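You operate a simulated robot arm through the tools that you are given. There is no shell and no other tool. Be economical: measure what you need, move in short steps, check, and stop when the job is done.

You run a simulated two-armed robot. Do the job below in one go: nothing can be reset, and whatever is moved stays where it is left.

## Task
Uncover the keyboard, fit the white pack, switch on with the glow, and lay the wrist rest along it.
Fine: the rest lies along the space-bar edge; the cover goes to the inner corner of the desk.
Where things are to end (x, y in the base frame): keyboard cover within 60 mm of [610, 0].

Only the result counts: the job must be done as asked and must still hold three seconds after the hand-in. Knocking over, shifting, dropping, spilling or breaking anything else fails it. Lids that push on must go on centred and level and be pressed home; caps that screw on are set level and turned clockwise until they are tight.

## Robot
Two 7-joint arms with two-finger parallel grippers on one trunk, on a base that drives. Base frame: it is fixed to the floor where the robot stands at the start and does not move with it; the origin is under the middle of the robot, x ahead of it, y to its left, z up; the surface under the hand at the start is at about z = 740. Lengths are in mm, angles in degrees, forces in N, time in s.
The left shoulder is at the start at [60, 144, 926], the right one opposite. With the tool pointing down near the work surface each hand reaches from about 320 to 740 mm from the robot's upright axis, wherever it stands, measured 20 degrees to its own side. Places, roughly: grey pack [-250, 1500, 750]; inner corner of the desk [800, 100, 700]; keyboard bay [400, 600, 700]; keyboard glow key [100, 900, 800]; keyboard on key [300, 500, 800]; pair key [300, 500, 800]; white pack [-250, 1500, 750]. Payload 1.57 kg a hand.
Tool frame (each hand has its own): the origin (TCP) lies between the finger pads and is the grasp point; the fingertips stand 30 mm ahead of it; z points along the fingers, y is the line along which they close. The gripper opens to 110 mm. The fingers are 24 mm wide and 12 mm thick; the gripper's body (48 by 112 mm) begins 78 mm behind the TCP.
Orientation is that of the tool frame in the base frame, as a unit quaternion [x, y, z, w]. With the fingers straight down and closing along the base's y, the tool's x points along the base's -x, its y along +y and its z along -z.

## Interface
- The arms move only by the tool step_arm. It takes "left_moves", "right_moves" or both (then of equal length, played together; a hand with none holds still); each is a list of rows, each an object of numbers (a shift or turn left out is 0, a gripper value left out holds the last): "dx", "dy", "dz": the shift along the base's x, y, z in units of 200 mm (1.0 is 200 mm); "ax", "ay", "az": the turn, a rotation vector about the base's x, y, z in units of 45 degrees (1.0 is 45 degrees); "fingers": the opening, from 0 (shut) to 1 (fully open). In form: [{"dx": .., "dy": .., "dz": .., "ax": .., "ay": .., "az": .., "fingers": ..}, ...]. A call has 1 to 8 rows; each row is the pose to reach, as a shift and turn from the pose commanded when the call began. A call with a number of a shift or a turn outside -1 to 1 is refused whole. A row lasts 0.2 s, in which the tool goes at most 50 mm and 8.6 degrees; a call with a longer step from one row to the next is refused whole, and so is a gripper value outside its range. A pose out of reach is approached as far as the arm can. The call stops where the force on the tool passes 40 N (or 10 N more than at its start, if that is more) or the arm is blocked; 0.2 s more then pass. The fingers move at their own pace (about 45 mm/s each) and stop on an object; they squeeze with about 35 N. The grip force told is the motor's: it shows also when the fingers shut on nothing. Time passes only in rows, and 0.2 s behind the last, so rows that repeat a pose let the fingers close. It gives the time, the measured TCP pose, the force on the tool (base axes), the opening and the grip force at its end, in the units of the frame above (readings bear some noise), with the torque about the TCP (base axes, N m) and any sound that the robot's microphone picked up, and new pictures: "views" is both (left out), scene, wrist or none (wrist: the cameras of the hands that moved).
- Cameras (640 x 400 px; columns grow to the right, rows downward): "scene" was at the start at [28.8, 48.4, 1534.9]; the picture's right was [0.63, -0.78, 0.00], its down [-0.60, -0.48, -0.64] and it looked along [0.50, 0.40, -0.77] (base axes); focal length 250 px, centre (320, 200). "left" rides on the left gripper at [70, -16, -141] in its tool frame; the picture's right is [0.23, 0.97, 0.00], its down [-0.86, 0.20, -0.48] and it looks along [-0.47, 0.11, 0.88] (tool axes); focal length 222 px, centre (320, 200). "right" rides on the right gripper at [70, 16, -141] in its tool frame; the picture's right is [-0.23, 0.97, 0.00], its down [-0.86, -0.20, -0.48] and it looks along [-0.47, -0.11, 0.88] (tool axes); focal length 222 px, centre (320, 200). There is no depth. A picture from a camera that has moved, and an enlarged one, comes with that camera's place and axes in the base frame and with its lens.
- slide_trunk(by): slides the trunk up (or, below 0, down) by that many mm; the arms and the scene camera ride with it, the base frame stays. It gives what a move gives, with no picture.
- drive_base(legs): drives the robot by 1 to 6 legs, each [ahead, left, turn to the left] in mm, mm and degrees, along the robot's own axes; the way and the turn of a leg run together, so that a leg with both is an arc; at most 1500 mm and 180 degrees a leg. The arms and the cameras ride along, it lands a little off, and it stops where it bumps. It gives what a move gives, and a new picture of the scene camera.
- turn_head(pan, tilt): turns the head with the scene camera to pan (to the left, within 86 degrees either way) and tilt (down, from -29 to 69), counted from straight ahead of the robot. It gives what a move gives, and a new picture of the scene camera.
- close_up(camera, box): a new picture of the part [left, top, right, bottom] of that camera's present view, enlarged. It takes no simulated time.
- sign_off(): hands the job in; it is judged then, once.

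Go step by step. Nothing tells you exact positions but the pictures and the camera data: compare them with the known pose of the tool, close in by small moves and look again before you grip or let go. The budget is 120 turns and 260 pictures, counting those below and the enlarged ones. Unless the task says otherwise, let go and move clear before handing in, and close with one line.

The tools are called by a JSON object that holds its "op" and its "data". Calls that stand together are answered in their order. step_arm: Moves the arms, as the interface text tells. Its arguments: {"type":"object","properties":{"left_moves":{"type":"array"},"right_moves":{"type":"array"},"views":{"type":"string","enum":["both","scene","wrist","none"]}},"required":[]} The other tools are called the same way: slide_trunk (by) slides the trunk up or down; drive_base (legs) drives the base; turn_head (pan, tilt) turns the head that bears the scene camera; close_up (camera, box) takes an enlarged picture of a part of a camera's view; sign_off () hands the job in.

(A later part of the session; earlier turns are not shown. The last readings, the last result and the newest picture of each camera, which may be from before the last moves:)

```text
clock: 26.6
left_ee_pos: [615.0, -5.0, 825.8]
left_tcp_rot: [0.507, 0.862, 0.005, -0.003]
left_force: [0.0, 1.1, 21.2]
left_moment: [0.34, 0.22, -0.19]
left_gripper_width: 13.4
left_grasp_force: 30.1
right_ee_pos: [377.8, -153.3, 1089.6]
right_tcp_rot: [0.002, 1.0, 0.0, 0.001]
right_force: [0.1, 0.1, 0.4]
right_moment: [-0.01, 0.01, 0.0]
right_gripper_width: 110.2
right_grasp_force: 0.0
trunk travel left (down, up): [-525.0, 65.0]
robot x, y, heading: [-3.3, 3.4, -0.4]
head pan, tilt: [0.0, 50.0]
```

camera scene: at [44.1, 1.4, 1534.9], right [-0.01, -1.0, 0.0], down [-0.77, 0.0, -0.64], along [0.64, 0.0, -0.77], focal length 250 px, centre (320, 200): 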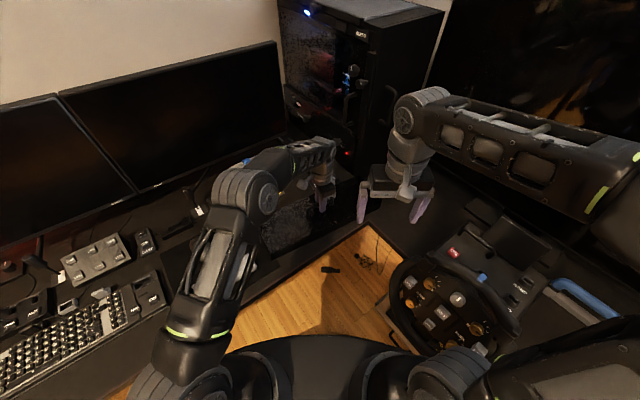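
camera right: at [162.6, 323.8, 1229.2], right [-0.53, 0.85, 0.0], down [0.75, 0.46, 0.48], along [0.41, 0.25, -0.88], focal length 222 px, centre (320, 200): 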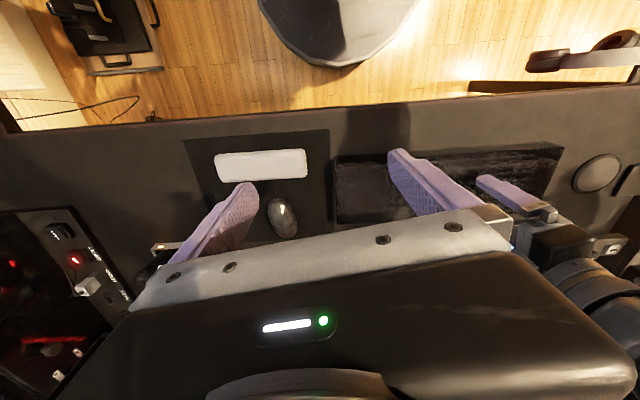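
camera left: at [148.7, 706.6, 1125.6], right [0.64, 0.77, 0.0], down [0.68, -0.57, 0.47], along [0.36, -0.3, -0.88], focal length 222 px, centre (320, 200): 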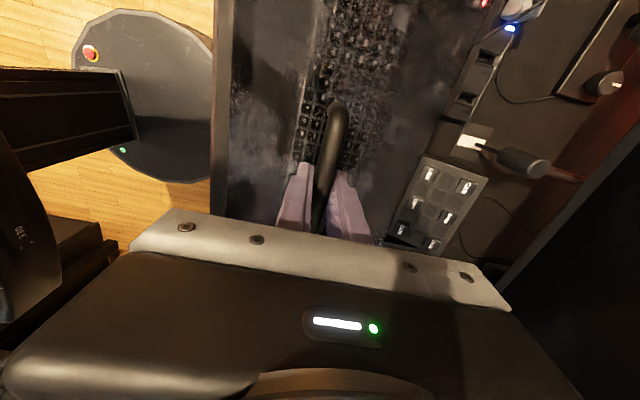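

Touchdown with contact force. Ease, open, and rise.

{"op": "step_arm", "data": {"left_moves": [{"dz": 0.015}, {"dz": 0.015, "fingers": 0.5}, {"dz": 0.015, "fingers": 0.5}, {"dz": 0.015, "fingers": 0.5}, {"dz": 0.015, "fingers": 0.5}], "views": "none"}}

{"op": "step_arm", "data": {"left_moves": [{"dz": 0.1}, {"dz": 0.3}, {"dz": 0.5}, {"dz": 0.7}, {"dz": 0.85}], "views": "scene"}}

{"op": "close_up", "data": {"camera": "scene", "box": [200, 120, 440, 280]}}

```text
clock: 27.8
left_ee_pos: [614.5, -4.1, 825.6]
left_tcp_rot: [0.508, 0.861, 0.004, -0.006]
left_force: [-0.6, 0.3, 0.3]
left_moment: [0.02, 0.02, 0.03]
left_gripper_width: 55.0
left_grasp_force: 0.0
right_ee_pos: [379.8, -151.5, 1088.8]
right_tcp_rot: [0.003, 1.0, 0.0, 0.0]
right_force: [0.0, -0.3, 0.0]
right_moment: [0.01, 0.01, 0.0]
right_gripper_width: 109.8
right_grasp_force: 0.1
trunk travel left (down, up): [-525.0, 65.0]
robot x, y, heading: [-3.2, -0.8, -0.3]
head pan, tilt: [0.0, 50.0]
```

```text
clock: 29.0
left_ee_pos: [615.4, -5.3, 986.7]
left_tcp_rot: [0.508, 0.862, 0.004, -0.004]
left_force: [0.5, 0.4, 0.0]
left_moment: [-0.02, -0.02, 0.02]
left_gripper_width: 54.9
left_grasp_force: 0.2
left hand out of reach, approached as far as the arm can: row 5
right_ee_pos: [379.1, -154.0, 1088.7]
right_tcp_rot: [0.003, 1.0, 0.0, 0.0]
right_force: [0.7, -0.7, -0.2]
right_moment: [-0.01, -0.05, 0.01]
right_gripper_width: 110.2
right_grasp_force: 0.1
trunk travel left (down, up): [-525.0, 65.0]
robot x, y, heading: [-3.7, 3.4, -0.4]
head pan, tilt: [0.0, 50.0]
camera scene: at [43.4, 1.0, 1534.9], right [-0.01, -1.0, 0.0], down [-0.77, 0.0, -0.64], along [0.64, 0.0, -0.77], focal length 250 px, centre (320, 200)
```

scene: 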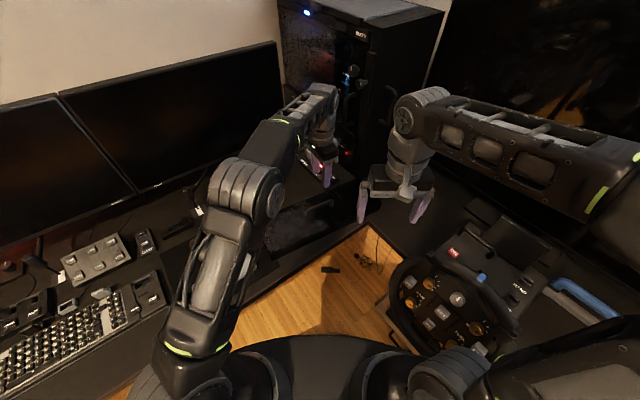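

```text
2.50 times, centred on (320, 200) of scene
camera zoom: at [43.4, 1.0, 1534.9], right [-0.01, -1.0, 0.0], down [-0.77, 0.0, -0.64], along [0.64, 0.0, -0.77], focal length 625 px, centre (320, 200)
```

zoom: 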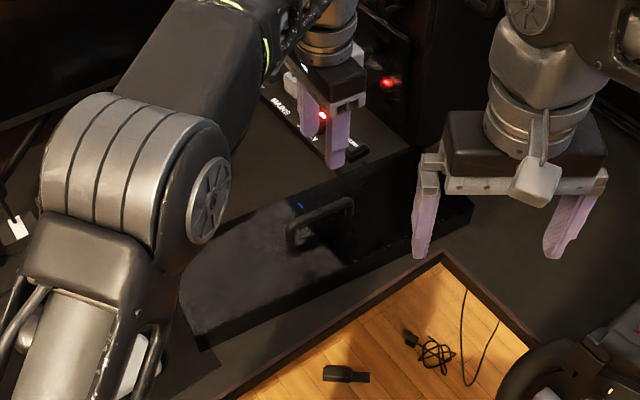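

The cover rests at ≈[608, 0]. Now I tuck the left hand and go toward the packs on the drawer unit, stopping partway to look.

{"op": "step_arm", "data": {"left_moves": [{"dx": -0.16, "dy": 0.16, "dz": 0.05}, {"dx": -0.32, "dy": 0.32, "dz": 0.1}, {"dx": -0.48, "dy": 0.48, "dz": 0.15}, {"dx": -0.64, "dy": 0.64, "dz": 0.2}, {"dx": -0.8, "dy": 0.8, "dz": 0.25}, {"dx": -0.96, "dy": 0.96, "dz": 0.3}], "views": "none"}}

{"op": "drive_base", "data": {"legs": [[0, 0, 90], [450, 0, 0]]}}

{"op": "turn_head", "data": {"pan": 0, "tilt": 25}}

```text
clock: 30.4
left_ee_pos: [421.1, 187.5, 1046.0]
left_tcp_rot: [0.508, 0.861, 0.003, -0.005]
left_force: [0.2, -0.5, 0.4]
left_moment: [-0.02, 0.03, 0.03]
left_gripper_width: 55.1
left_grasp_force: 0.0
right_ee_pos: [378.8, -152.6, 1088.2]
right_tcp_rot: [0.003, 1.0, 0.0, 0.0]
right_force: [0.1, 0.6, 0.4]
right_moment: [0.0, -0.01, -0.03]
right_gripper_width: 109.9
right_grasp_force: 0.0
trunk travel left (down, up): [-525.0, 65.0]
robot x, y, heading: [1.8, 0.8, -0.1]
head pan, tilt: [0.0, 50.0]
```

```text
clock: 37.0
left_ee_pos: [-197.0, 874.3, 1044.0]
left_tcp_rot: [-0.258, 0.966, -0.003, -0.007]
left_force: [0.2, -0.1, -0.1]
left_moment: [-0.03, 0.0, -0.04]
left_gripper_width: 54.8
left_grasp_force: 0.0
right_ee_pos: [142.1, 837.0, 1089.8]
right_tcp_rot: [0.71, -0.704, 0.0, 0.0]
right_force: [0.4, 0.2, -0.9]
right_moment: [-0.01, -0.05, -0.01]
right_gripper_width: 110.1
right_grasp_force: 0.0
trunk travel left (down, up): [-525.0, 65.0]
robot x, y, heading: [-4.6, 458.4, 90.4]
head pan, tilt: [0.0, 50.0]
camera scene: at [-7.9, 499.1, 1534.8], right [1.0, 0.01, 0.0], down [0.01, -0.76, -0.64], along [-0.01, 0.64, -0.76], focal length 250 px, centre (320, 200)
```

scene: 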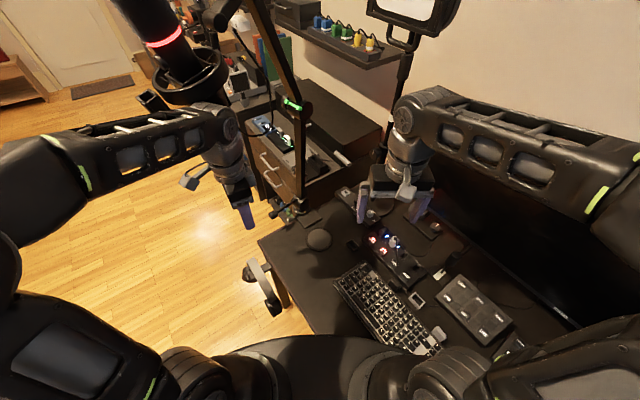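

```text
clock: 37.9
left_ee_pos: [-197.5, 876.1, 1045.0]
left_tcp_rot: [-0.257, 0.967, -0.003, -0.007]
left_force: [0.0, 0.5, 0.6]
left_moment: [-0.01, 0.01, 0.0]
left_gripper_width: 55.0
left_grasp_force: 0.1
right_ee_pos: [142.4, 840.4, 1089.1]
right_tcp_rot: [0.71, -0.705, 0.0, 0.0]
right_force: [-0.5, -0.2, -0.4]
right_moment: [-0.02, -0.02, 0.01]
right_gripper_width: 110.1
right_grasp_force: 0.2
trunk travel left (down, up): [-525.0, 65.0]
robot x, y, heading: [-6.2, 456.9, 90.6]
head pan, tilt: [0.0, 25.0]
camera scene: at [-7.7, 517.8, 1572.4], right [1.0, 0.01, 0.0], down [0.0, -0.42, -0.91], along [-0.01, 0.91, -0.42], focal length 250 px, centre (320, 200)
```

scene: 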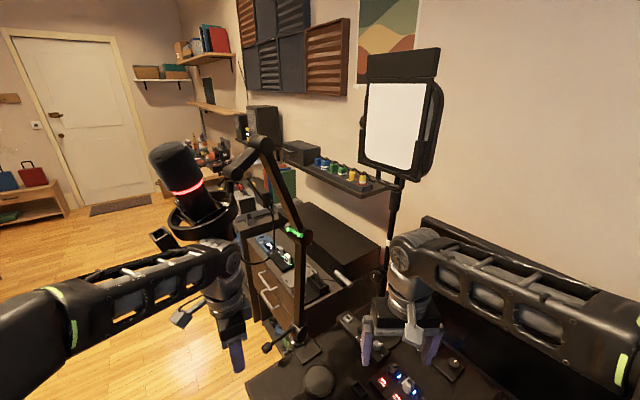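

The packs' drawer unit lies beyond a microphone boom at the desk's left end. I back away from the desk, pass clear of the boom, and face the drawer unit from the far side.

{"op": "drive_base", "data": {"legs": [[-342, 456, 0], [880, 660, 0], [0, 0, -53]]}}

{"op": "turn_head", "data": {"pan": 0, "tilt": 40}}

```text
clock: 48.8
left_ee_pos: [-912.6, 1371.7, 1043.3]
left_tcp_rot: [0.202, 0.979, -0.001, -0.008]
left_force: [0.3, 0.1, 0.1]
left_moment: [-0.03, 0.03, 0.02]
left_gripper_width: 55.1
left_grasp_force: 0.1
right_ee_pos: [-737.9, 1076.7, 1086.8]
right_tcp_rot: [-0.319, 0.948, 0.0, 0.001]
right_force: [1.1, -0.3, 0.7]
right_moment: [-0.02, -0.02, -0.01]
right_gripper_width: 110.2
right_grasp_force: 0.1
trunk travel left (down, up): [-525.0, 65.0]
robot x, y, heading: [-1135.4, 967.4, 37.1]
head pan, tilt: [0.0, 25.0]
camera scene: at [-1085.6, 1003.2, 1572.4], right [0.61, -0.8, 0.0], down [-0.34, -0.26, -0.91], along [0.72, 0.55, -0.42], focal length 250 px, centre (320, 200)
```

scene: 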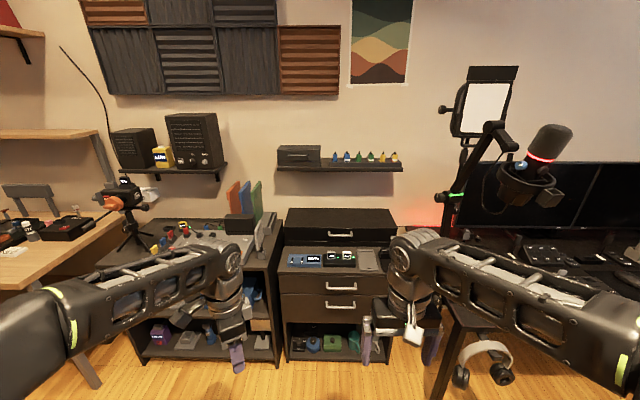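

```text
clock: 49.5
left_ee_pos: [-912.5, 1371.6, 1044.6]
left_tcp_rot: [0.203, 0.979, -0.001, -0.008]
left_force: [0.2, 0.5, -0.4]
left_moment: [0.02, -0.03, -0.03]
left_gripper_width: 54.9
left_grasp_force: 0.0
right_ee_pos: [-736.5, 1077.2, 1088.0]
right_tcp_rot: [-0.32, 0.948, -0.001, 0.0]
right_force: [-0.2, 0.2, 0.4]
right_moment: [0.01, 0.02, 0.0]
right_gripper_width: 110.2
right_grasp_force: 0.0
trunk travel left (down, up): [-525.0, 65.0]
robot x, y, heading: [-1134.2, 967.9, 37.4]
head pan, tilt: [0.0, 40.0]
camera scene: at [-1091.4, 999.0, 1549.2], right [0.61, -0.8, 0.0], down [-0.51, -0.39, -0.77], along [0.61, 0.46, -0.64], focal length 250 px, centre (320, 200)
```

scene: 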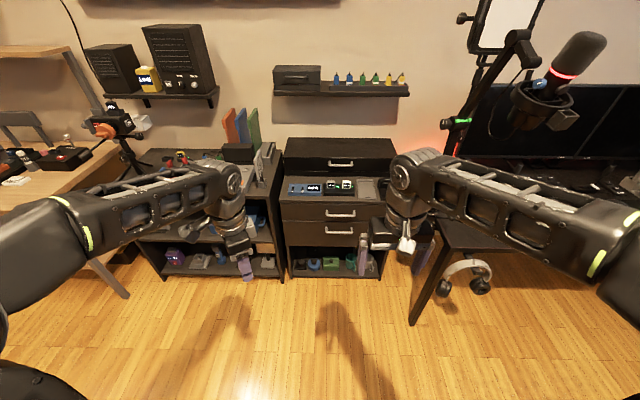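

I now face the drawer unit squarely. Zooming on the packs.

{"op": "close_up", "data": {"camera": "scene", "box": [270, 150, 410, 240]}}

```text
4.44 times, centred on (340, 195) of scene
camera zoom: at [-1091.4, 999.0, 1549.2], right [0.61, -0.8, 0.0], down [-0.51, -0.39, -0.77], along [0.61, 0.46, -0.64], focal length 1111 px, centre (231, 222)
```

zoom: 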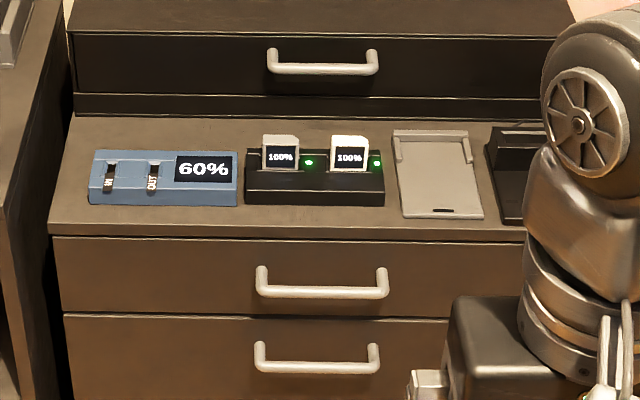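

White pack is the right-hand one in the charger, near [-170, 1520]. I drive ahead so the right hand can reach it, keeping clear of the mic.

{"op": "drive_base", "data": {"legs": [[530, 40, 0]]}}

{"op": "turn_head", "data": {"pan": -15, "tilt": 50}}

```text
clock: 52.6
left_ee_pos: [-509.0, 1725.8, 1043.5]
left_tcp_rot: [0.204, 0.979, -0.001, -0.008]
left_force: [-0.5, -0.3, -0.1]
left_moment: [0.0, 0.02, 0.03]
left_gripper_width: 54.9
left_grasp_force: 0.1
right_ee_pos: [-333.7, 1431.2, 1088.4]
right_tcp_rot: [-0.318, 0.948, -0.001, -0.001]
right_force: [-1.2, 0.5, -0.9]
right_moment: [0.02, -0.02, 0.01]
right_gripper_width: 110.0
right_grasp_force: 0.0
trunk travel left (down, up): [-525.0, 65.0]
robot x, y, heading: [-731.2, 1318.7, 37.1]
head pan, tilt: [0.0, 40.0]
camera scene: at [-689.2, 1354.6, 1549.1], right [0.6, -0.8, 0.0], down [-0.51, -0.39, -0.77], along [0.61, 0.46, -0.64], focal length 250 px, centre (320, 200)
```

scene: 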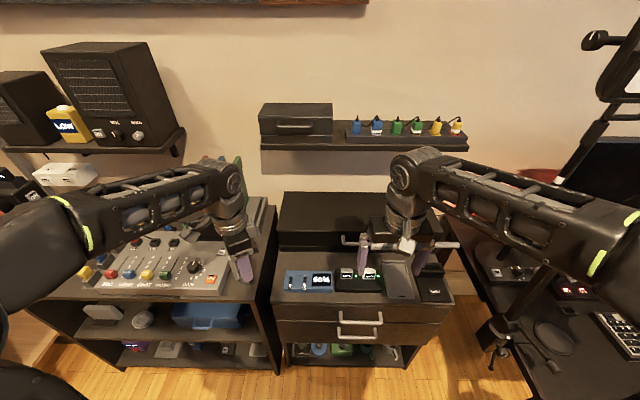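

```text
clock: 53.4
left_ee_pos: [-507.6, 1726.3, 1044.1]
left_tcp_rot: [0.204, 0.979, 0.0, -0.008]
left_force: [0.3, -0.5, 0.2]
left_moment: [0.01, -0.05, 0.0]
left_gripper_width: 55.0
left_grasp_force: 0.0
right_ee_pos: [-334.4, 1429.5, 1088.5]
right_tcp_rot: [-0.318, 0.948, -0.001, 0.0]
right_force: [1.1, -0.5, 0.3]
right_moment: [-0.01, 0.02, -0.02]
right_gripper_width: 110.0
right_grasp_force: 0.1
trunk travel left (down, up): [-525.0, 65.0]
robot x, y, heading: [-732.1, 1317.9, 37.1]
head pan, tilt: [-15.0, 50.0]
camera scene: at [-686.2, 1331.9, 1535.0], right [0.38, -0.93, 0.0], down [-0.71, -0.29, -0.64], along [0.6, 0.24, -0.77], focal length 250 px, centre (320, 200)
```

scene: 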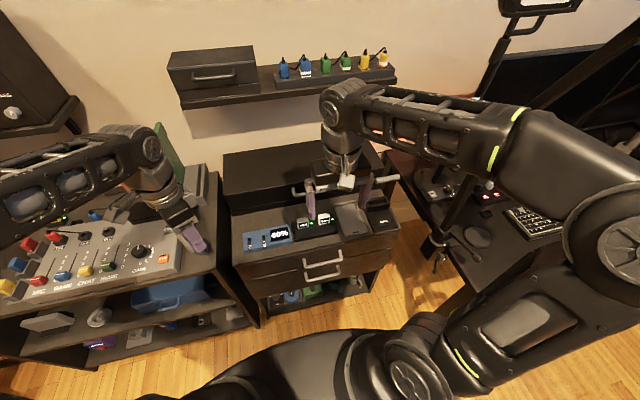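

Close look at the packs from here.

{"op": "close_up", "data": {"camera": "scene", "box": [230, 180, 390, 280]}}

{"op": "close_up", "data": {"camera": "right", "box": [0, 0, 640, 400]}}

```text
4.00 times, centred on (310, 230) of scene
camera zoom: at [-686.2, 1331.9, 1535.0], right [0.38, -0.93, 0.0], down [-0.71, -0.29, -0.64], along [0.6, 0.24, -0.77], focal length 1000 px, centre (360, 80)
```

zoom: 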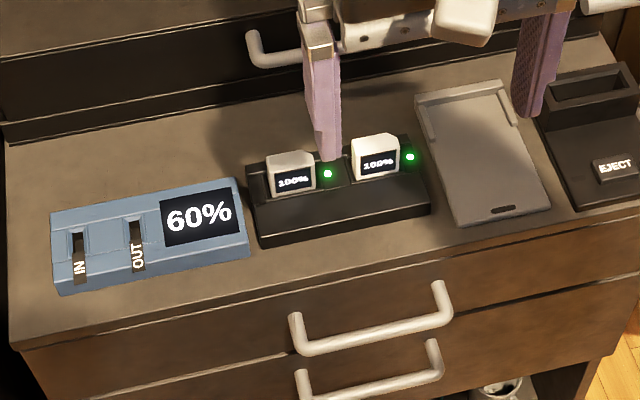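

```text
1.00 times, centred on (320, 200) of right (not enlarged: the box is as wide or as high as the picture)
camera zoom: at [-399.3, 1402.0, 1229.2], right [-0.41, 0.91, 0.0], down [0.8, 0.36, 0.48], along [0.44, 0.19, -0.88], focal length 222 px, centre (320, 200)
```

zoom: 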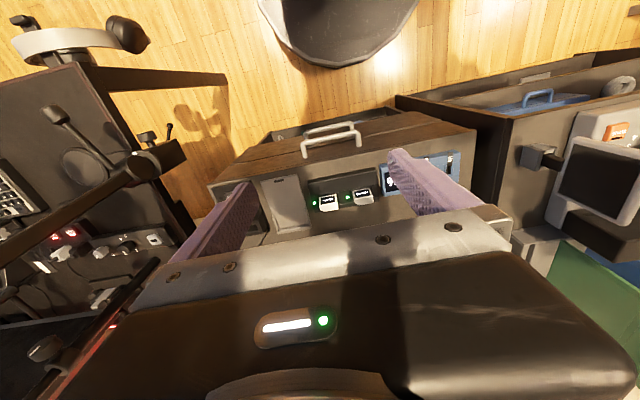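

White pack ≈ [-165, 1525, 770], about 42 mm wide. I move the right hand above it with a partly-closed gripper.

{"op": "step_arm", "data": {"right_moves": [{"dx": 0.14, "dy": 0.08, "dz": -0.1, "fingers": 0.6}, {"dx": 0.28, "dy": 0.16, "dz": -0.25, "fingers": 0.6}, {"dx": 0.42, "dy": 0.24, "dz": -0.4, "fingers": 0.6}, {"dx": 0.56, "dy": 0.32, "dz": -0.55, "fingers": 0.6}, {"dx": 0.7, "dy": 0.4, "dz": -0.7, "fingers": 0.6}, {"dx": 0.84, "dy": 0.475, "dz": -0.85, "fingers": 0.6}, {"dx": 0.84, "dy": 0.475, "dz": -1.0, "fingers": 0.6}], "views": "both"}}

{"op": "close_up", "data": {"camera": "right", "box": [220, 100, 440, 240]}}

{"op": "close_up", "data": {"camera": "scene", "box": [240, 150, 400, 250]}}

```text
clock: 55.0
left_ee_pos: [-509.0, 1726.0, 1043.0]
left_tcp_rot: [0.205, 0.979, 0.0, -0.007]
left_force: [0.5, 0.7, 0.0]
left_moment: [0.01, -0.02, 0.02]
left_gripper_width: 55.0
left_grasp_force: 0.0
right_ee_pos: [-166.3, 1526.9, 888.1]
right_tcp_rot: [-0.319, 0.948, 0.0, 0.0]
right_force: [0.5, 0.4, 0.0]
right_moment: [0.03, 0.01, -0.04]
right_gripper_width: 66.1
right_grasp_force: 0.0
trunk travel left (down, up): [-525.0, 65.0]
robot x, y, heading: [-734.7, 1318.9, 37.2]
head pan, tilt: [-15.0, 50.0]
camera scene: at [-686.2, 1331.9, 1535.0], right [0.38, -0.93, 0.0], down [-0.71, -0.29, -0.64], along [0.6, 0.24, -0.77], focal length 250 px, centre (320, 200)
camera right: at [-230.7, 1497.1, 1028.6], right [-0.41, 0.91, 0.0], down [0.8, 0.36, 0.48], along [0.44, 0.19, -0.88], focal length 222 px, centre (320, 200)
```

scene: 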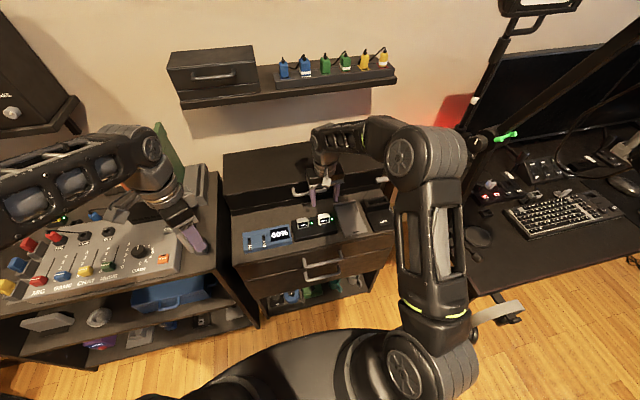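
right: 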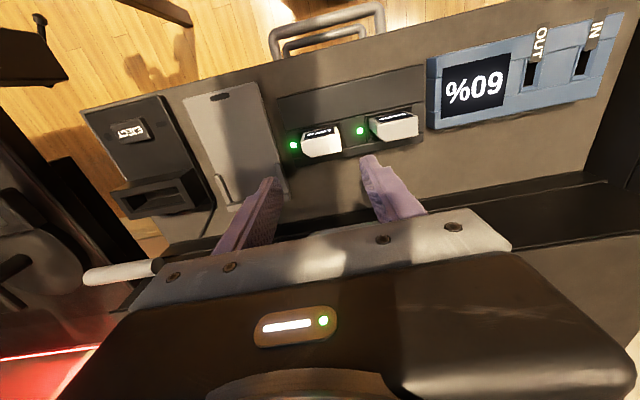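

```text
2.86 times, centred on (330, 170) of right
camera zoom: at [-230.7, 1497.1, 1028.6], right [-0.41, 0.91, 0.0], down [0.8, 0.36, 0.48], along [0.44, 0.19, -0.88], focal length 635 px, centre (291, 286)
```

zoom: 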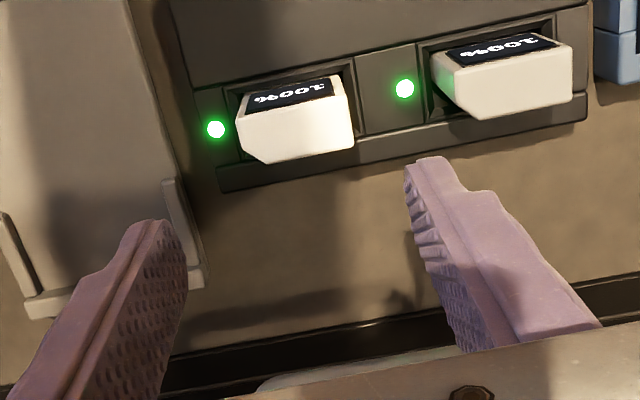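

```text
4.00 times, centred on (320, 200) of scene
camera zoom: at [-686.2, 1331.9, 1535.0], right [0.38, -0.93, 0.0], down [-0.71, -0.29, -0.64], along [0.6, 0.24, -0.77], focal length 1000 px, centre (320, 200)
```

zoom: 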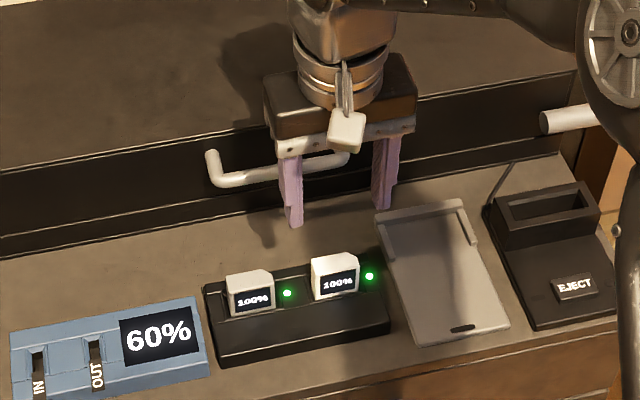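

Alignment is good (within a few mm). Descend so the fingertips straddle the pack.

{"op": "step_arm", "data": {"right_moves": [{"dx": -0.02, "dy": -0.005, "dz": -0.15}, {"dx": -0.02, "dy": -0.005, "dz": -0.3}, {"dx": -0.02, "dy": -0.005, "dz": -0.4}], "views": "wrist"}}

{"op": "close_up", "data": {"camera": "right", "box": [220, 100, 440, 240]}}

{"op": "close_up", "data": {"camera": "scene", "box": [280, 190, 360, 240]}}

```text
clock: 55.8
left_ee_pos: [-509.4, 1726.6, 1044.6]
left_tcp_rot: [0.205, 0.979, 0.0, -0.008]
left_force: [0.5, -0.1, -0.1]
left_moment: [-0.02, -0.01, 0.01]
left_gripper_width: 54.9
left_grasp_force: 0.0
right_ee_pos: [-171.3, 1524.7, 806.6]
right_tcp_rot: [-0.317, 0.948, 0.0, 0.001]
right_force: [0.4, -0.4, -0.1]
right_moment: [-0.01, 0.0, -0.01]
right_gripper_width: 66.3
right_grasp_force: 0.1
trunk travel left (down, up): [-525.0, 65.0]
robot x, y, heading: [-730.2, 1318.2, 37.1]
head pan, tilt: [-15.0, 50.0]
camera right: at [-235.1, 1495.2, 947.9], right [-0.41, 0.91, 0.0], down [0.8, 0.36, 0.48], along [0.44, 0.19, -0.88], focal length 222 px, centre (320, 200)
```

right: 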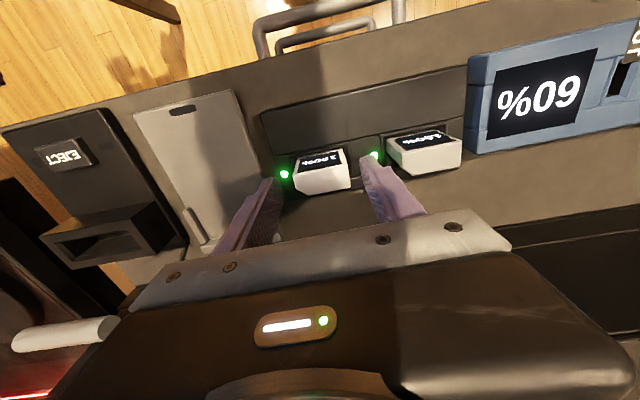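

```text
2.86 times, centred on (330, 170) of right
camera zoom: at [-235.1, 1495.2, 947.9], right [-0.41, 0.91, 0.0], down [0.8, 0.36, 0.48], along [0.44, 0.19, -0.88], focal length 635 px, centre (291, 286)
```

zoom: 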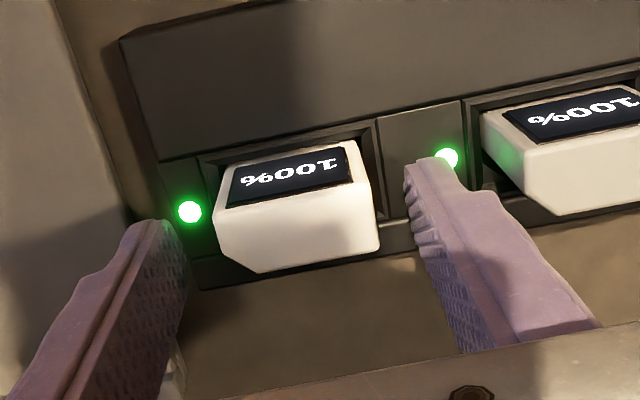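

```text
8.00 times, centred on (320, 215) of scene
camera zoom: at [-686.0, 1331.9, 1535.0], right [0.38, -0.93, 0.0], down [-0.71, -0.29, -0.64], along [0.6, 0.24, -0.77], focal length 2000 px, centre (320, 80)
```

zoom: 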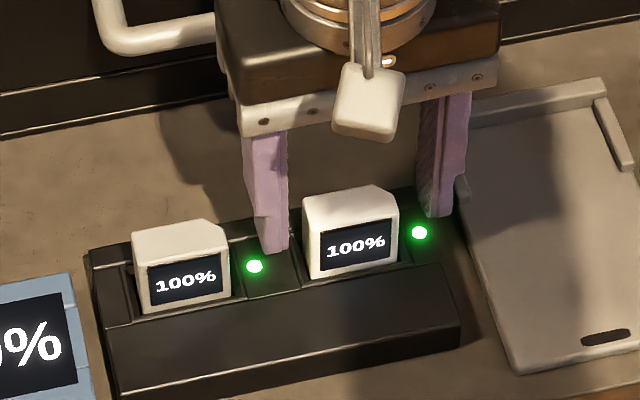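

Well centred; pack top ≈789. I lower 12 mm more and close.

{"op": "step_arm", "data": {"right_moves": [{"dx": -0.005, "dz": -0.03}, {"dx": -0.005, "dz": -0.06}, {"dx": -0.005, "dz": -0.06, "fingers": 0.2}, {"dx": -0.005, "dz": -0.06, "fingers": 0.2}, {"dx": -0.005, "dz": -0.06, "fingers": 0.2}, {"dx": -0.005, "dz": -0.06, "fingers": 0.2}], "views": "wrist"}}

{"op": "close_up", "data": {"camera": "scene", "box": [280, 190, 360, 240]}}

```text
clock: 57.2
left_ee_pos: [-509.2, 1726.6, 1043.8]
left_tcp_rot: [0.205, 0.979, 0.0, -0.007]
left_force: [-0.4, -0.2, -0.5]
left_moment: [-0.01, -0.02, 0.0]
left_gripper_width: 54.9
left_grasp_force: 0.0
right_ee_pos: [-172.0, 1524.0, 795.1]
right_tcp_rot: [-0.319, 0.948, 0.001, 0.0]
right_force: [0.1, 0.1, 0.3]
right_moment: [-0.02, -0.03, -0.02]
right_gripper_width: 40.7
right_grasp_force: 35.1
trunk travel left (down, up): [-525.0, 65.0]
robot x, y, heading: [-731.6, 1322.5, 36.8]
head pan, tilt: [-15.0, 50.0]
camera right: at [-236.4, 1495.4, 936.6], right [-0.41, 0.91, 0.0], down [0.8, 0.36, 0.48], along [0.44, 0.19, -0.88], focal length 222 px, centre (320, 200)
```

right: 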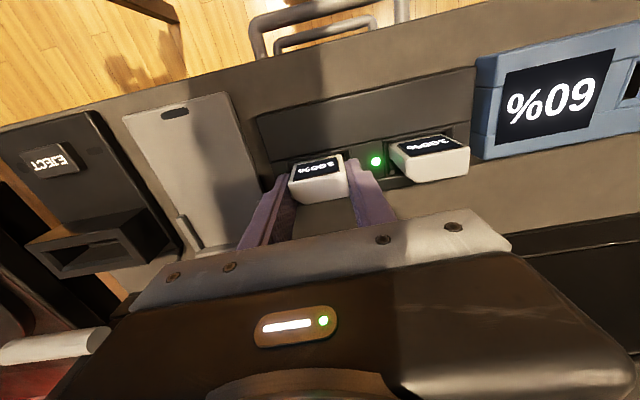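

```text
8.00 times, centred on (320, 215) of scene
camera zoom: at [-686.2, 1331.9, 1534.9], right [0.38, -0.93, 0.0], down [-0.71, -0.29, -0.64], along [0.6, 0.24, -0.77], focal length 2000 px, centre (320, 80)
```

zoom: 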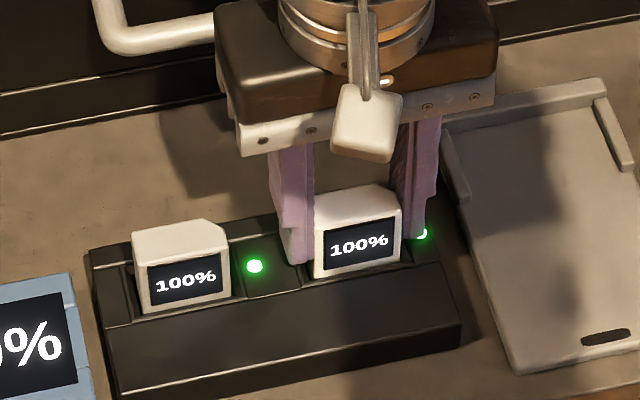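

Gripped (40.7 mm). Lift straight up.

{"op": "step_arm", "data": {"right_moves": [{"dz": 0.05}, {"dz": 0.12}, {"dz": 0.25}, {"dz": 0.4}, {"dz": 0.55}, {"dz": 0.75}, {"dz": 0.95}], "views": "both"}}

{"op": "close_up", "data": {"camera": "scene", "box": [240, 130, 400, 250]}}

{"op": "close_up", "data": {"camera": "right", "box": [220, 100, 440, 240]}}

```text
clock: 58.8
left_ee_pos: [-508.8, 1725.8, 1044.3]
left_tcp_rot: [0.204, 0.979, 0.0, -0.008]
left_force: [-0.5, -0.5, 0.6]
left_moment: [0.02, -0.03, 0.02]
left_gripper_width: 55.3
left_grasp_force: 0.0
right_ee_pos: [-173.8, 1525.2, 987.5]
right_tcp_rot: [-0.318, 0.948, 0.0, -0.001]
right_force: [0.0, 0.1, -1.3]
right_moment: [0.01, -0.04, 0.02]
right_gripper_width: 41.4
right_grasp_force: 35.1
trunk travel left (down, up): [-525.0, 65.0]
robot x, y, heading: [-732.2, 1321.0, 36.8]
head pan, tilt: [-15.0, 50.0]
camera scene: at [-686.5, 1331.7, 1534.9], right [0.38, -0.93, 0.0], down [-0.71, -0.29, -0.64], along [0.6, 0.24, -0.77], focal length 250 px, centre (320, 200)
camera right: at [-237.9, 1496.3, 1128.0], right [-0.41, 0.91, 0.0], down [0.8, 0.36, 0.48], along [0.44, 0.19, -0.88], focal length 222 px, centre (320, 200)
```

scene: 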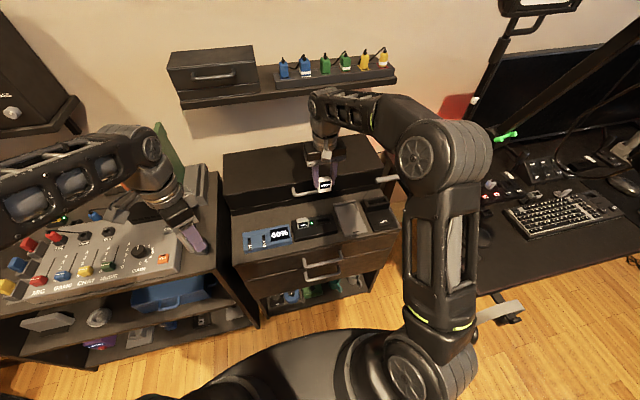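
right: 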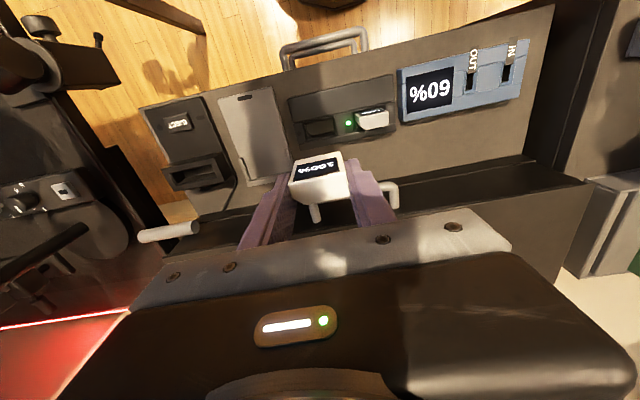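

```text
3.33 times, centred on (320, 190) of scene
camera zoom: at [-686.5, 1331.7, 1534.9], right [0.38, -0.93, 0.0], down [-0.71, -0.29, -0.64], along [0.6, 0.24, -0.77], focal length 833 px, centre (320, 233)
```

zoom: 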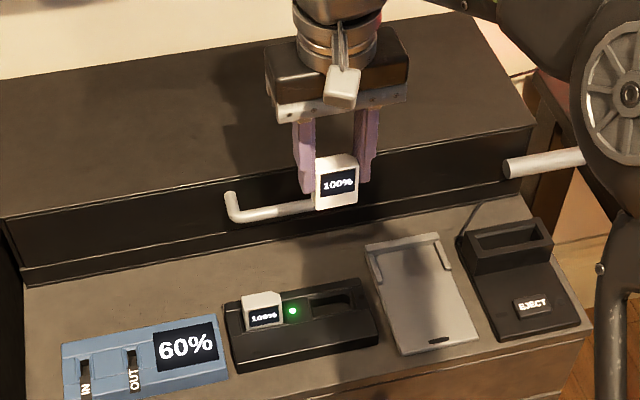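

```text
2.86 times, centred on (330, 170) of right
camera zoom: at [-237.9, 1496.3, 1128.0], right [-0.41, 0.91, 0.0], down [0.8, 0.36, 0.48], along [0.44, 0.19, -0.88], focal length 635 px, centre (291, 286)
```

zoom: 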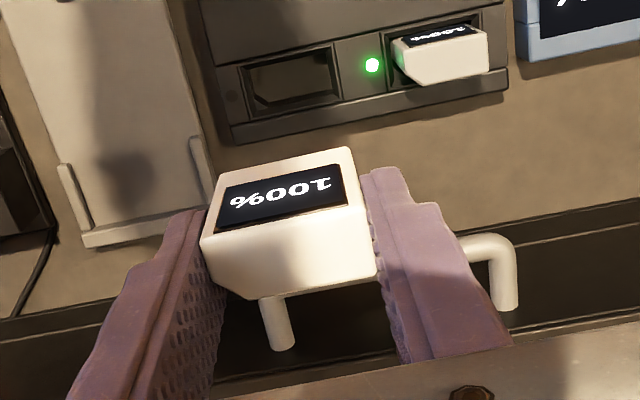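

The white pack is out of the charger. I back straight out, drive along to the keyboard, staying clear of the mic.

{"op": "drive_base", "data": {"legs": [[-620, 0, 0], [0, -1080, 0]]}}

{"op": "turn_head", "data": {"pan": 0, "tilt": 35}}

```text
clock: 67.4
left_ee_pos: [-355.4, 497.9, 1044.8]
left_tcp_rot: [0.201, 0.98, 0.0, -0.008]
left_force: [-0.3, -0.8, -0.5]
left_moment: [-0.02, 0.01, -0.02]
left_gripper_width: 54.9
left_grasp_force: 0.0
right_ee_pos: [-18.2, 301.2, 987.0]
right_tcp_rot: [-0.322, 0.947, 0.0, 0.0]
right_force: [-0.3, -0.4, -1.5]
right_moment: [0.03, 0.0, -0.02]
right_gripper_width: 41.1
right_grasp_force: 34.7
trunk travel left (down, up): [-525.0, 65.0]
robot x, y, heading: [-575.3, 90.1, 37.5]
head pan, tilt: [-15.0, 50.0]
camera scene: at [-529.4, 101.5, 1534.9], right [0.39, -0.92, 0.0], down [-0.71, -0.29, -0.64], along [0.59, 0.25, -0.77], focal length 250 px, centre (320, 200)
```

scene: 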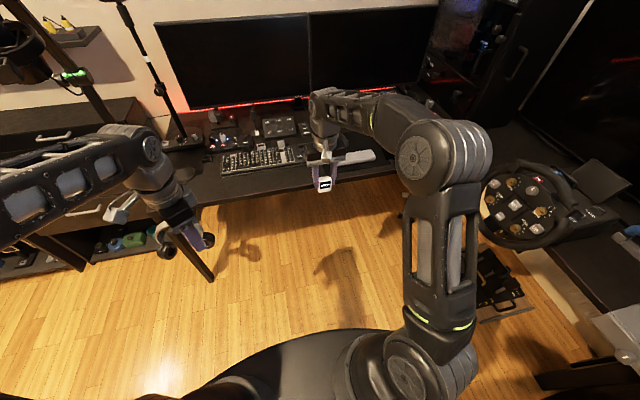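

```text
clock: 68.2
left_ee_pos: [-355.6, 498.0, 1044.2]
left_tcp_rot: [0.2, 0.98, 0.0, -0.009]
left_force: [-0.7, -0.7, 0.3]
left_moment: [0.03, -0.01, 0.01]
left_gripper_width: 54.8
left_grasp_force: 0.1
right_ee_pos: [-18.8, 299.9, 985.9]
right_tcp_rot: [-0.323, 0.946, 0.0, 0.0]
right_force: [-0.2, -0.4, 0.2]
right_moment: [0.02, 0.01, 0.03]
right_gripper_width: 41.0
right_grasp_force: 34.9
trunk travel left (down, up): [-525.0, 65.0]
robot x, y, heading: [-577.3, 90.7, 37.7]
head pan, tilt: [0.0, 35.0]
camera scene: at [-530.9, 125.9, 1556.6], right [0.61, -0.79, 0.0], down [-0.46, -0.35, -0.82], along [0.65, 0.5, -0.57], focal length 250 px, centre (320, 200)
```

scene: 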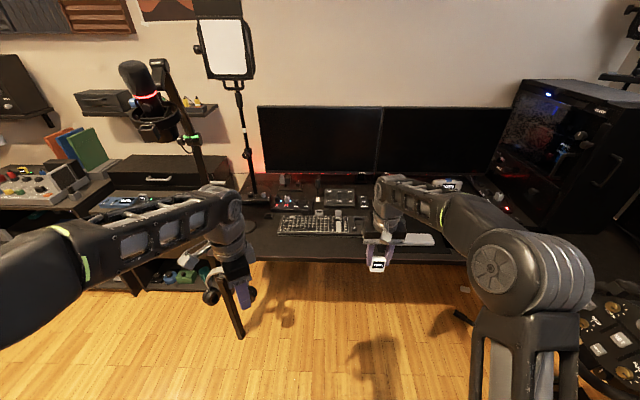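

Zoom on the keyboard to find the bay and keys.

{"op": "close_up", "data": {"camera": "scene", "box": [255, 160, 395, 250]}}

{"op": "drive_base", "data": {"legs": [[300, 0, 0]]}}

{"op": "turn_head", "data": {"pan": 0, "tilt": 52}}

{"op": "close_up", "data": {"camera": "scene", "box": [230, 80, 430, 230]}}

```text
4.44 times, centred on (325, 205) of scene
camera zoom: at [-530.9, 125.9, 1556.6], right [0.61, -0.79, 0.0], down [-0.46, -0.35, -0.82], along [0.65, 0.5, -0.57], focal length 1111 px, centre (298, 178)
```

zoom: 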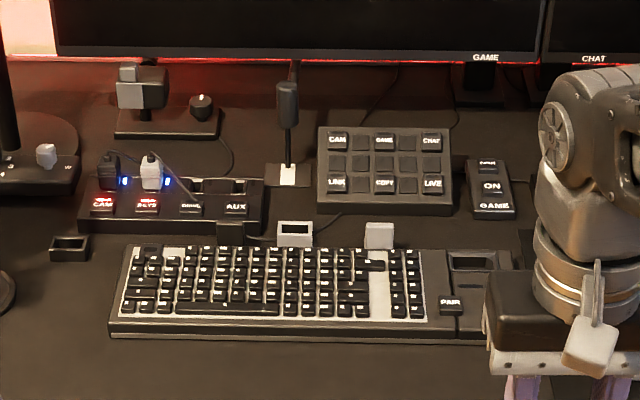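

```text
clock: 70.2
left_ee_pos: [-116.1, 682.9, 1043.4]
left_tcp_rot: [0.201, 0.979, 0.0, -0.009]
left_force: [-0.2, -0.2, 0.1]
left_moment: [0.0, 0.01, -0.02]
left_gripper_width: 55.0
left_grasp_force: 0.1
right_ee_pos: [221.4, 483.9, 986.6]
right_tcp_rot: [-0.322, 0.947, 0.001, 0.0]
right_force: [-0.3, 0.9, 0.4]
right_moment: [-0.03, 0.0, -0.01]
right_gripper_width: 40.9
right_grasp_force: 35.1
trunk travel left (down, up): [-525.0, 65.0]
robot x, y, heading: [-336.8, 273.5, 37.9]
head pan, tilt: [0.0, 35.0]
camera scene: at [-291.0, 310.7, 1556.6], right [0.61, -0.79, 0.0], down [-0.46, -0.35, -0.82], along [0.65, 0.5, -0.57], focal length 250 px, centre (320, 200)
```

scene: 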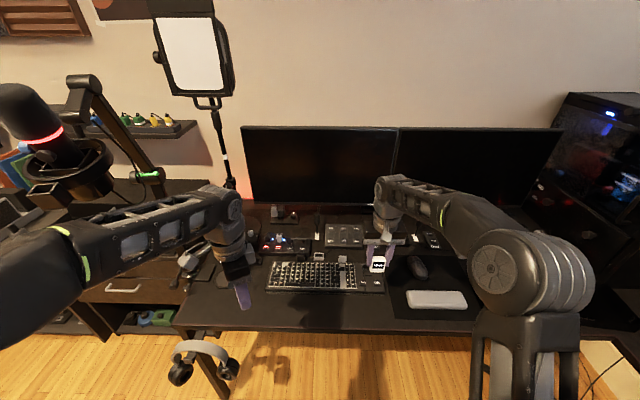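

```text
clock: 71.0
left_ee_pos: [-115.3, 682.1, 1044.4]
left_tcp_rot: [0.201, 0.98, -0.001, -0.008]
left_force: [0.6, -0.8, -0.3]
left_moment: [0.0, 0.0, 0.01]
left_gripper_width: 54.9
left_grasp_force: 0.0
right_ee_pos: [220.8, 483.7, 988.1]
right_tcp_rot: [-0.321, 0.947, 0.0, 0.0]
right_force: [0.2, -0.1, -1.1]
right_moment: [-0.01, 0.0, 0.02]
right_gripper_width: 41.2
right_grasp_force: 35.2
trunk travel left (down, up): [-525.0, 65.0]
robot x, y, heading: [-335.7, 276.9, 37.8]
head pan, tilt: [0.0, 52.0]
camera scene: at [-302.1, 302.2, 1532.3], right [0.61, -0.79, 0.0], down [-0.62, -0.48, -0.62], along [0.49, 0.38, -0.79], focal length 250 px, centre (320, 200)
```

scene: 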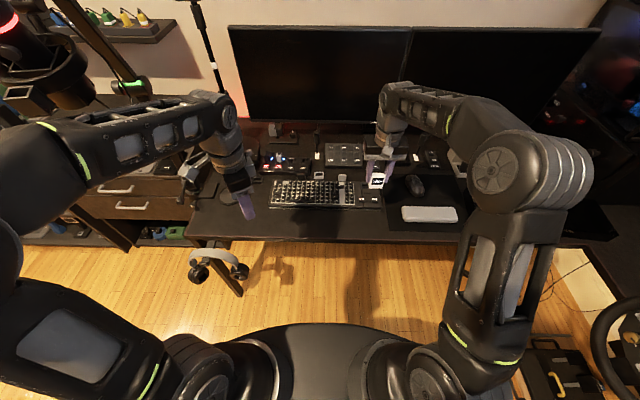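

```text
2.67 times, centred on (330, 155) of scene
camera zoom: at [-302.1, 302.2, 1532.3], right [0.61, -0.79, 0.0], down [-0.62, -0.48, -0.62], along [0.49, 0.38, -0.79], focal length 667 px, centre (293, 320)
```

zoom: 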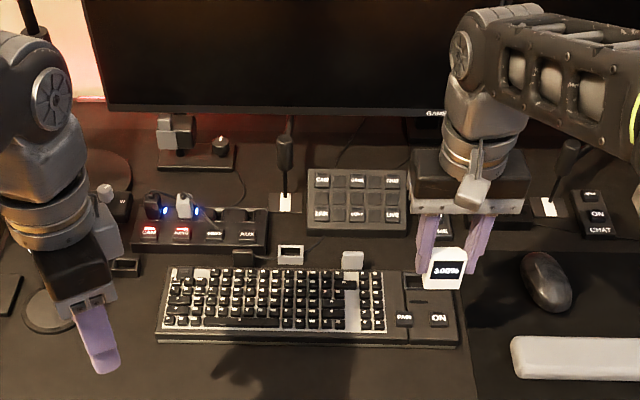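

The bay is the chamfered slot at the keyboard's upper right (≈[355, 567]); PAIR and ON keys lie before it. I bring the pack just behind it to see the slot from the wrist camera.

{"op": "step_arm", "data": {"right_moves": [{"dx": 0.15, "dy": 0.1}, {"dx": 0.3, "dy": 0.2}, {"dx": 0.45, "dy": 0.3}, {"dx": 0.6, "dy": 0.4, "dz": -0.1}, {"dx": 0.75, "dy": 0.48, "dz": -0.2}, {"dx": 0.785, "dy": 0.505, "dz": -0.29}], "views": "wrist"}}

{"op": "close_up", "data": {"camera": "right", "box": [180, 60, 440, 240]}}

{"op": "close_up", "data": {"camera": "scene", "box": [265, 150, 395, 230]}}

```text
clock: 72.5
left_ee_pos: [-114.7, 681.0, 1042.8]
left_tcp_rot: [0.201, 0.98, 0.0, -0.009]
left_force: [-0.7, 1.0, 0.7]
left_moment: [0.03, 0.0, 0.04]
left_gripper_width: 54.9
left_grasp_force: 0.0
right_ee_pos: [318.7, 508.2, 944.4]
right_tcp_rot: [-0.322, 0.947, -0.001, -0.001]
right_force: [-0.3, 0.8, -0.5]
right_moment: [0.01, -0.01, 0.02]
right_gripper_width: 41.2
right_grasp_force: 35.1
right hand out of reach, approached as far as the arm can: row 3, 4, 5, 6
trunk travel left (down, up): [-525.0, 65.0]
robot x, y, heading: [-333.4, 277.6, 37.6]
head pan, tilt: [0.0, 52.0]
camera right: at [254.4, 478.9, 1085.1], right [-0.41, 0.91, 0.0], down [0.8, 0.36, 0.48], along [0.43, 0.2, -0.88], focal length 222 px, centre (320, 200)
```

right: 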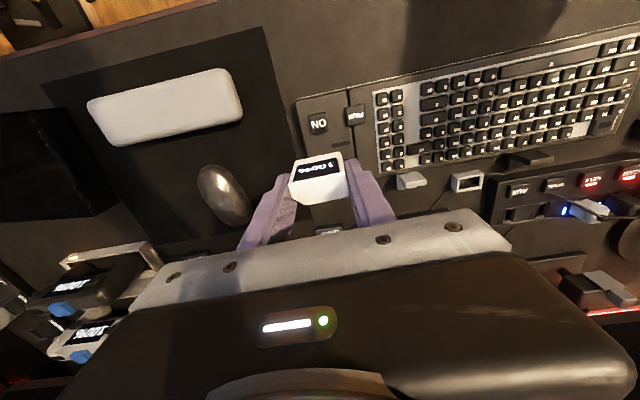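

```text
2.22 times, centred on (310, 150) of right
camera zoom: at [254.4, 478.9, 1085.1], right [-0.41, 0.91, 0.0], down [0.8, 0.36, 0.48], along [0.43, 0.2, -0.88], focal length 494 px, centre (342, 311)
```

zoom: 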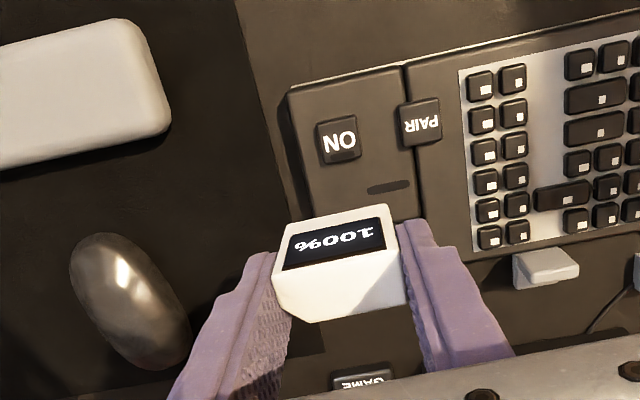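

```text
4.92 times, centred on (330, 190) of scene
camera zoom: at [-300.7, 302.0, 1532.3], right [0.61, -0.79, 0.0], down [-0.63, -0.48, -0.61], along [0.49, 0.38, -0.79], focal length 1231 px, centre (271, 249)
```

zoom: 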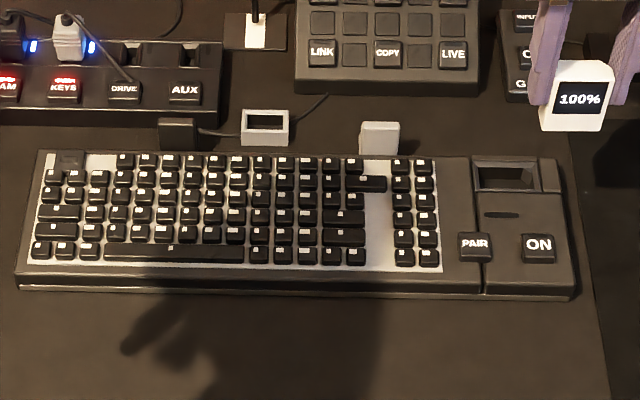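

Clear view: bay ≈[348, 564], ON ≈[304, 504], and likely the glow key at the upper-left ≈[145, 858]. I drive closer so the bay is well in reach.

{"op": "drive_base", "data": {"legs": [[170, -80, 0]]}}

{"op": "turn_head", "data": {"pan": 0, "tilt": 60}}

{"op": "close_up", "data": {"camera": "scene", "box": [300, 110, 440, 200]}}

{"op": "close_up", "data": {"camera": "scene", "box": [200, 110, 340, 200]}}

```text
clock: 74.0
left_ee_pos: [67.6, 722.1, 1044.1]
left_tcp_rot: [0.201, 0.979, 0.0, -0.008]
left_force: [1.0, 0.8, -0.9]
left_moment: [-0.02, 0.03, 0.0]
left_gripper_width: 55.3
left_grasp_force: 0.0
right_ee_pos: [501.3, 549.2, 945.3]
right_tcp_rot: [-0.322, 0.947, 0.001, 0.0]
right_force: [0.5, -0.3, -1.7]
right_moment: [0.0, 0.02, 0.0]
right_gripper_width: 40.9
right_grasp_force: 34.5
trunk travel left (down, up): [-525.0, 65.0]
robot x, y, heading: [-153.1, 314.5, 37.8]
head pan, tilt: [0.0, 52.0]
camera scene: at [-117.3, 342.9, 1532.2], right [0.61, -0.79, 0.0], down [-0.63, -0.48, -0.61], along [0.49, 0.38, -0.79], focal length 250 px, centre (320, 200)
```

scene: 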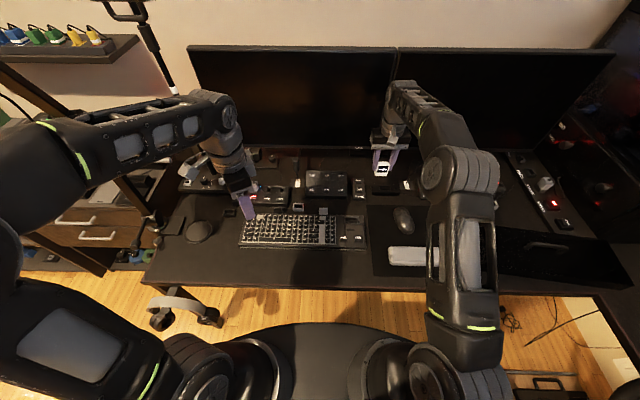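

```text
clock: 74.7
left_ee_pos: [66.8, 722.3, 1043.9]
left_tcp_rot: [0.201, 0.98, 0.0, -0.009]
left_force: [-0.2, 0.2, -0.2]
left_moment: [0.0, -0.01, 0.01]
left_gripper_width: 54.8
left_grasp_force: 0.1
right_ee_pos: [500.3, 549.7, 945.4]
right_tcp_rot: [-0.322, 0.947, -0.001, 0.0]
right_force: [0.0, 0.0, -0.6]
right_moment: [0.02, -0.01, 0.0]
right_gripper_width: 41.0
right_grasp_force: 35.0
trunk travel left (down, up): [-525.0, 65.0]
robot x, y, heading: [-153.3, 313.6, 37.4]
head pan, tilt: [0.0, 60.0]
camera scene: at [-125.6, 337.4, 1522.4], right [0.61, -0.79, 0.0], down [-0.69, -0.53, -0.5], along [0.4, 0.31, -0.87], focal length 250 px, centre (320, 200)
```

scene: 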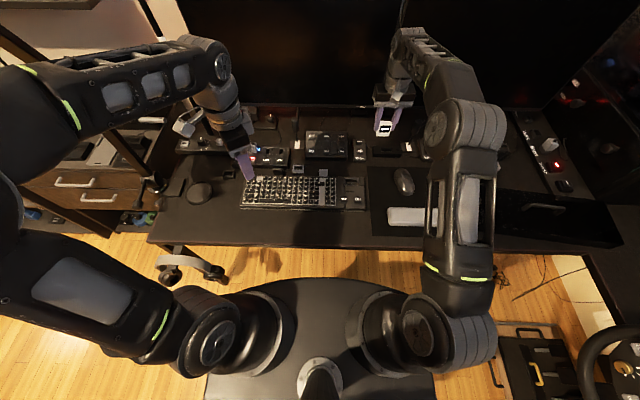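

```text
4.44 times, centred on (370, 155) of scene
camera zoom: at [-125.6, 337.4, 1522.4], right [0.61, -0.79, 0.0], down [-0.69, -0.53, -0.5], along [0.4, 0.31, -0.87], focal length 1111 px, centre (98, 400)
```

zoom: 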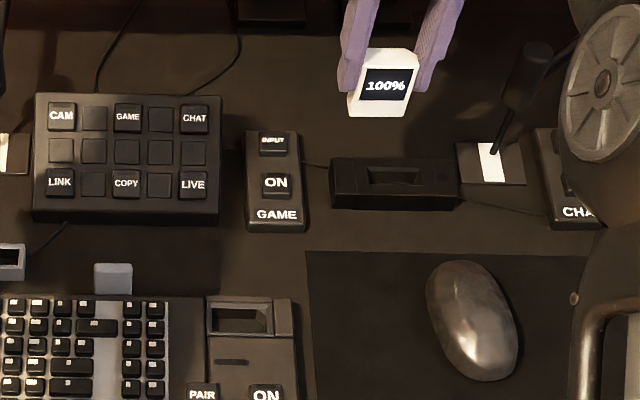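

```text
4.44 times, centred on (270, 155) of scene
camera zoom: at [-125.6, 337.4, 1522.4], right [0.61, -0.79, 0.0], down [-0.69, -0.53, -0.5], along [0.4, 0.31, -0.87], focal length 1111 px, centre (542, 400)
```

zoom: 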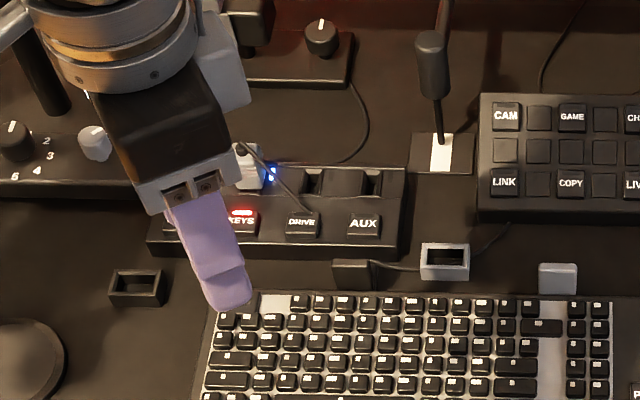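

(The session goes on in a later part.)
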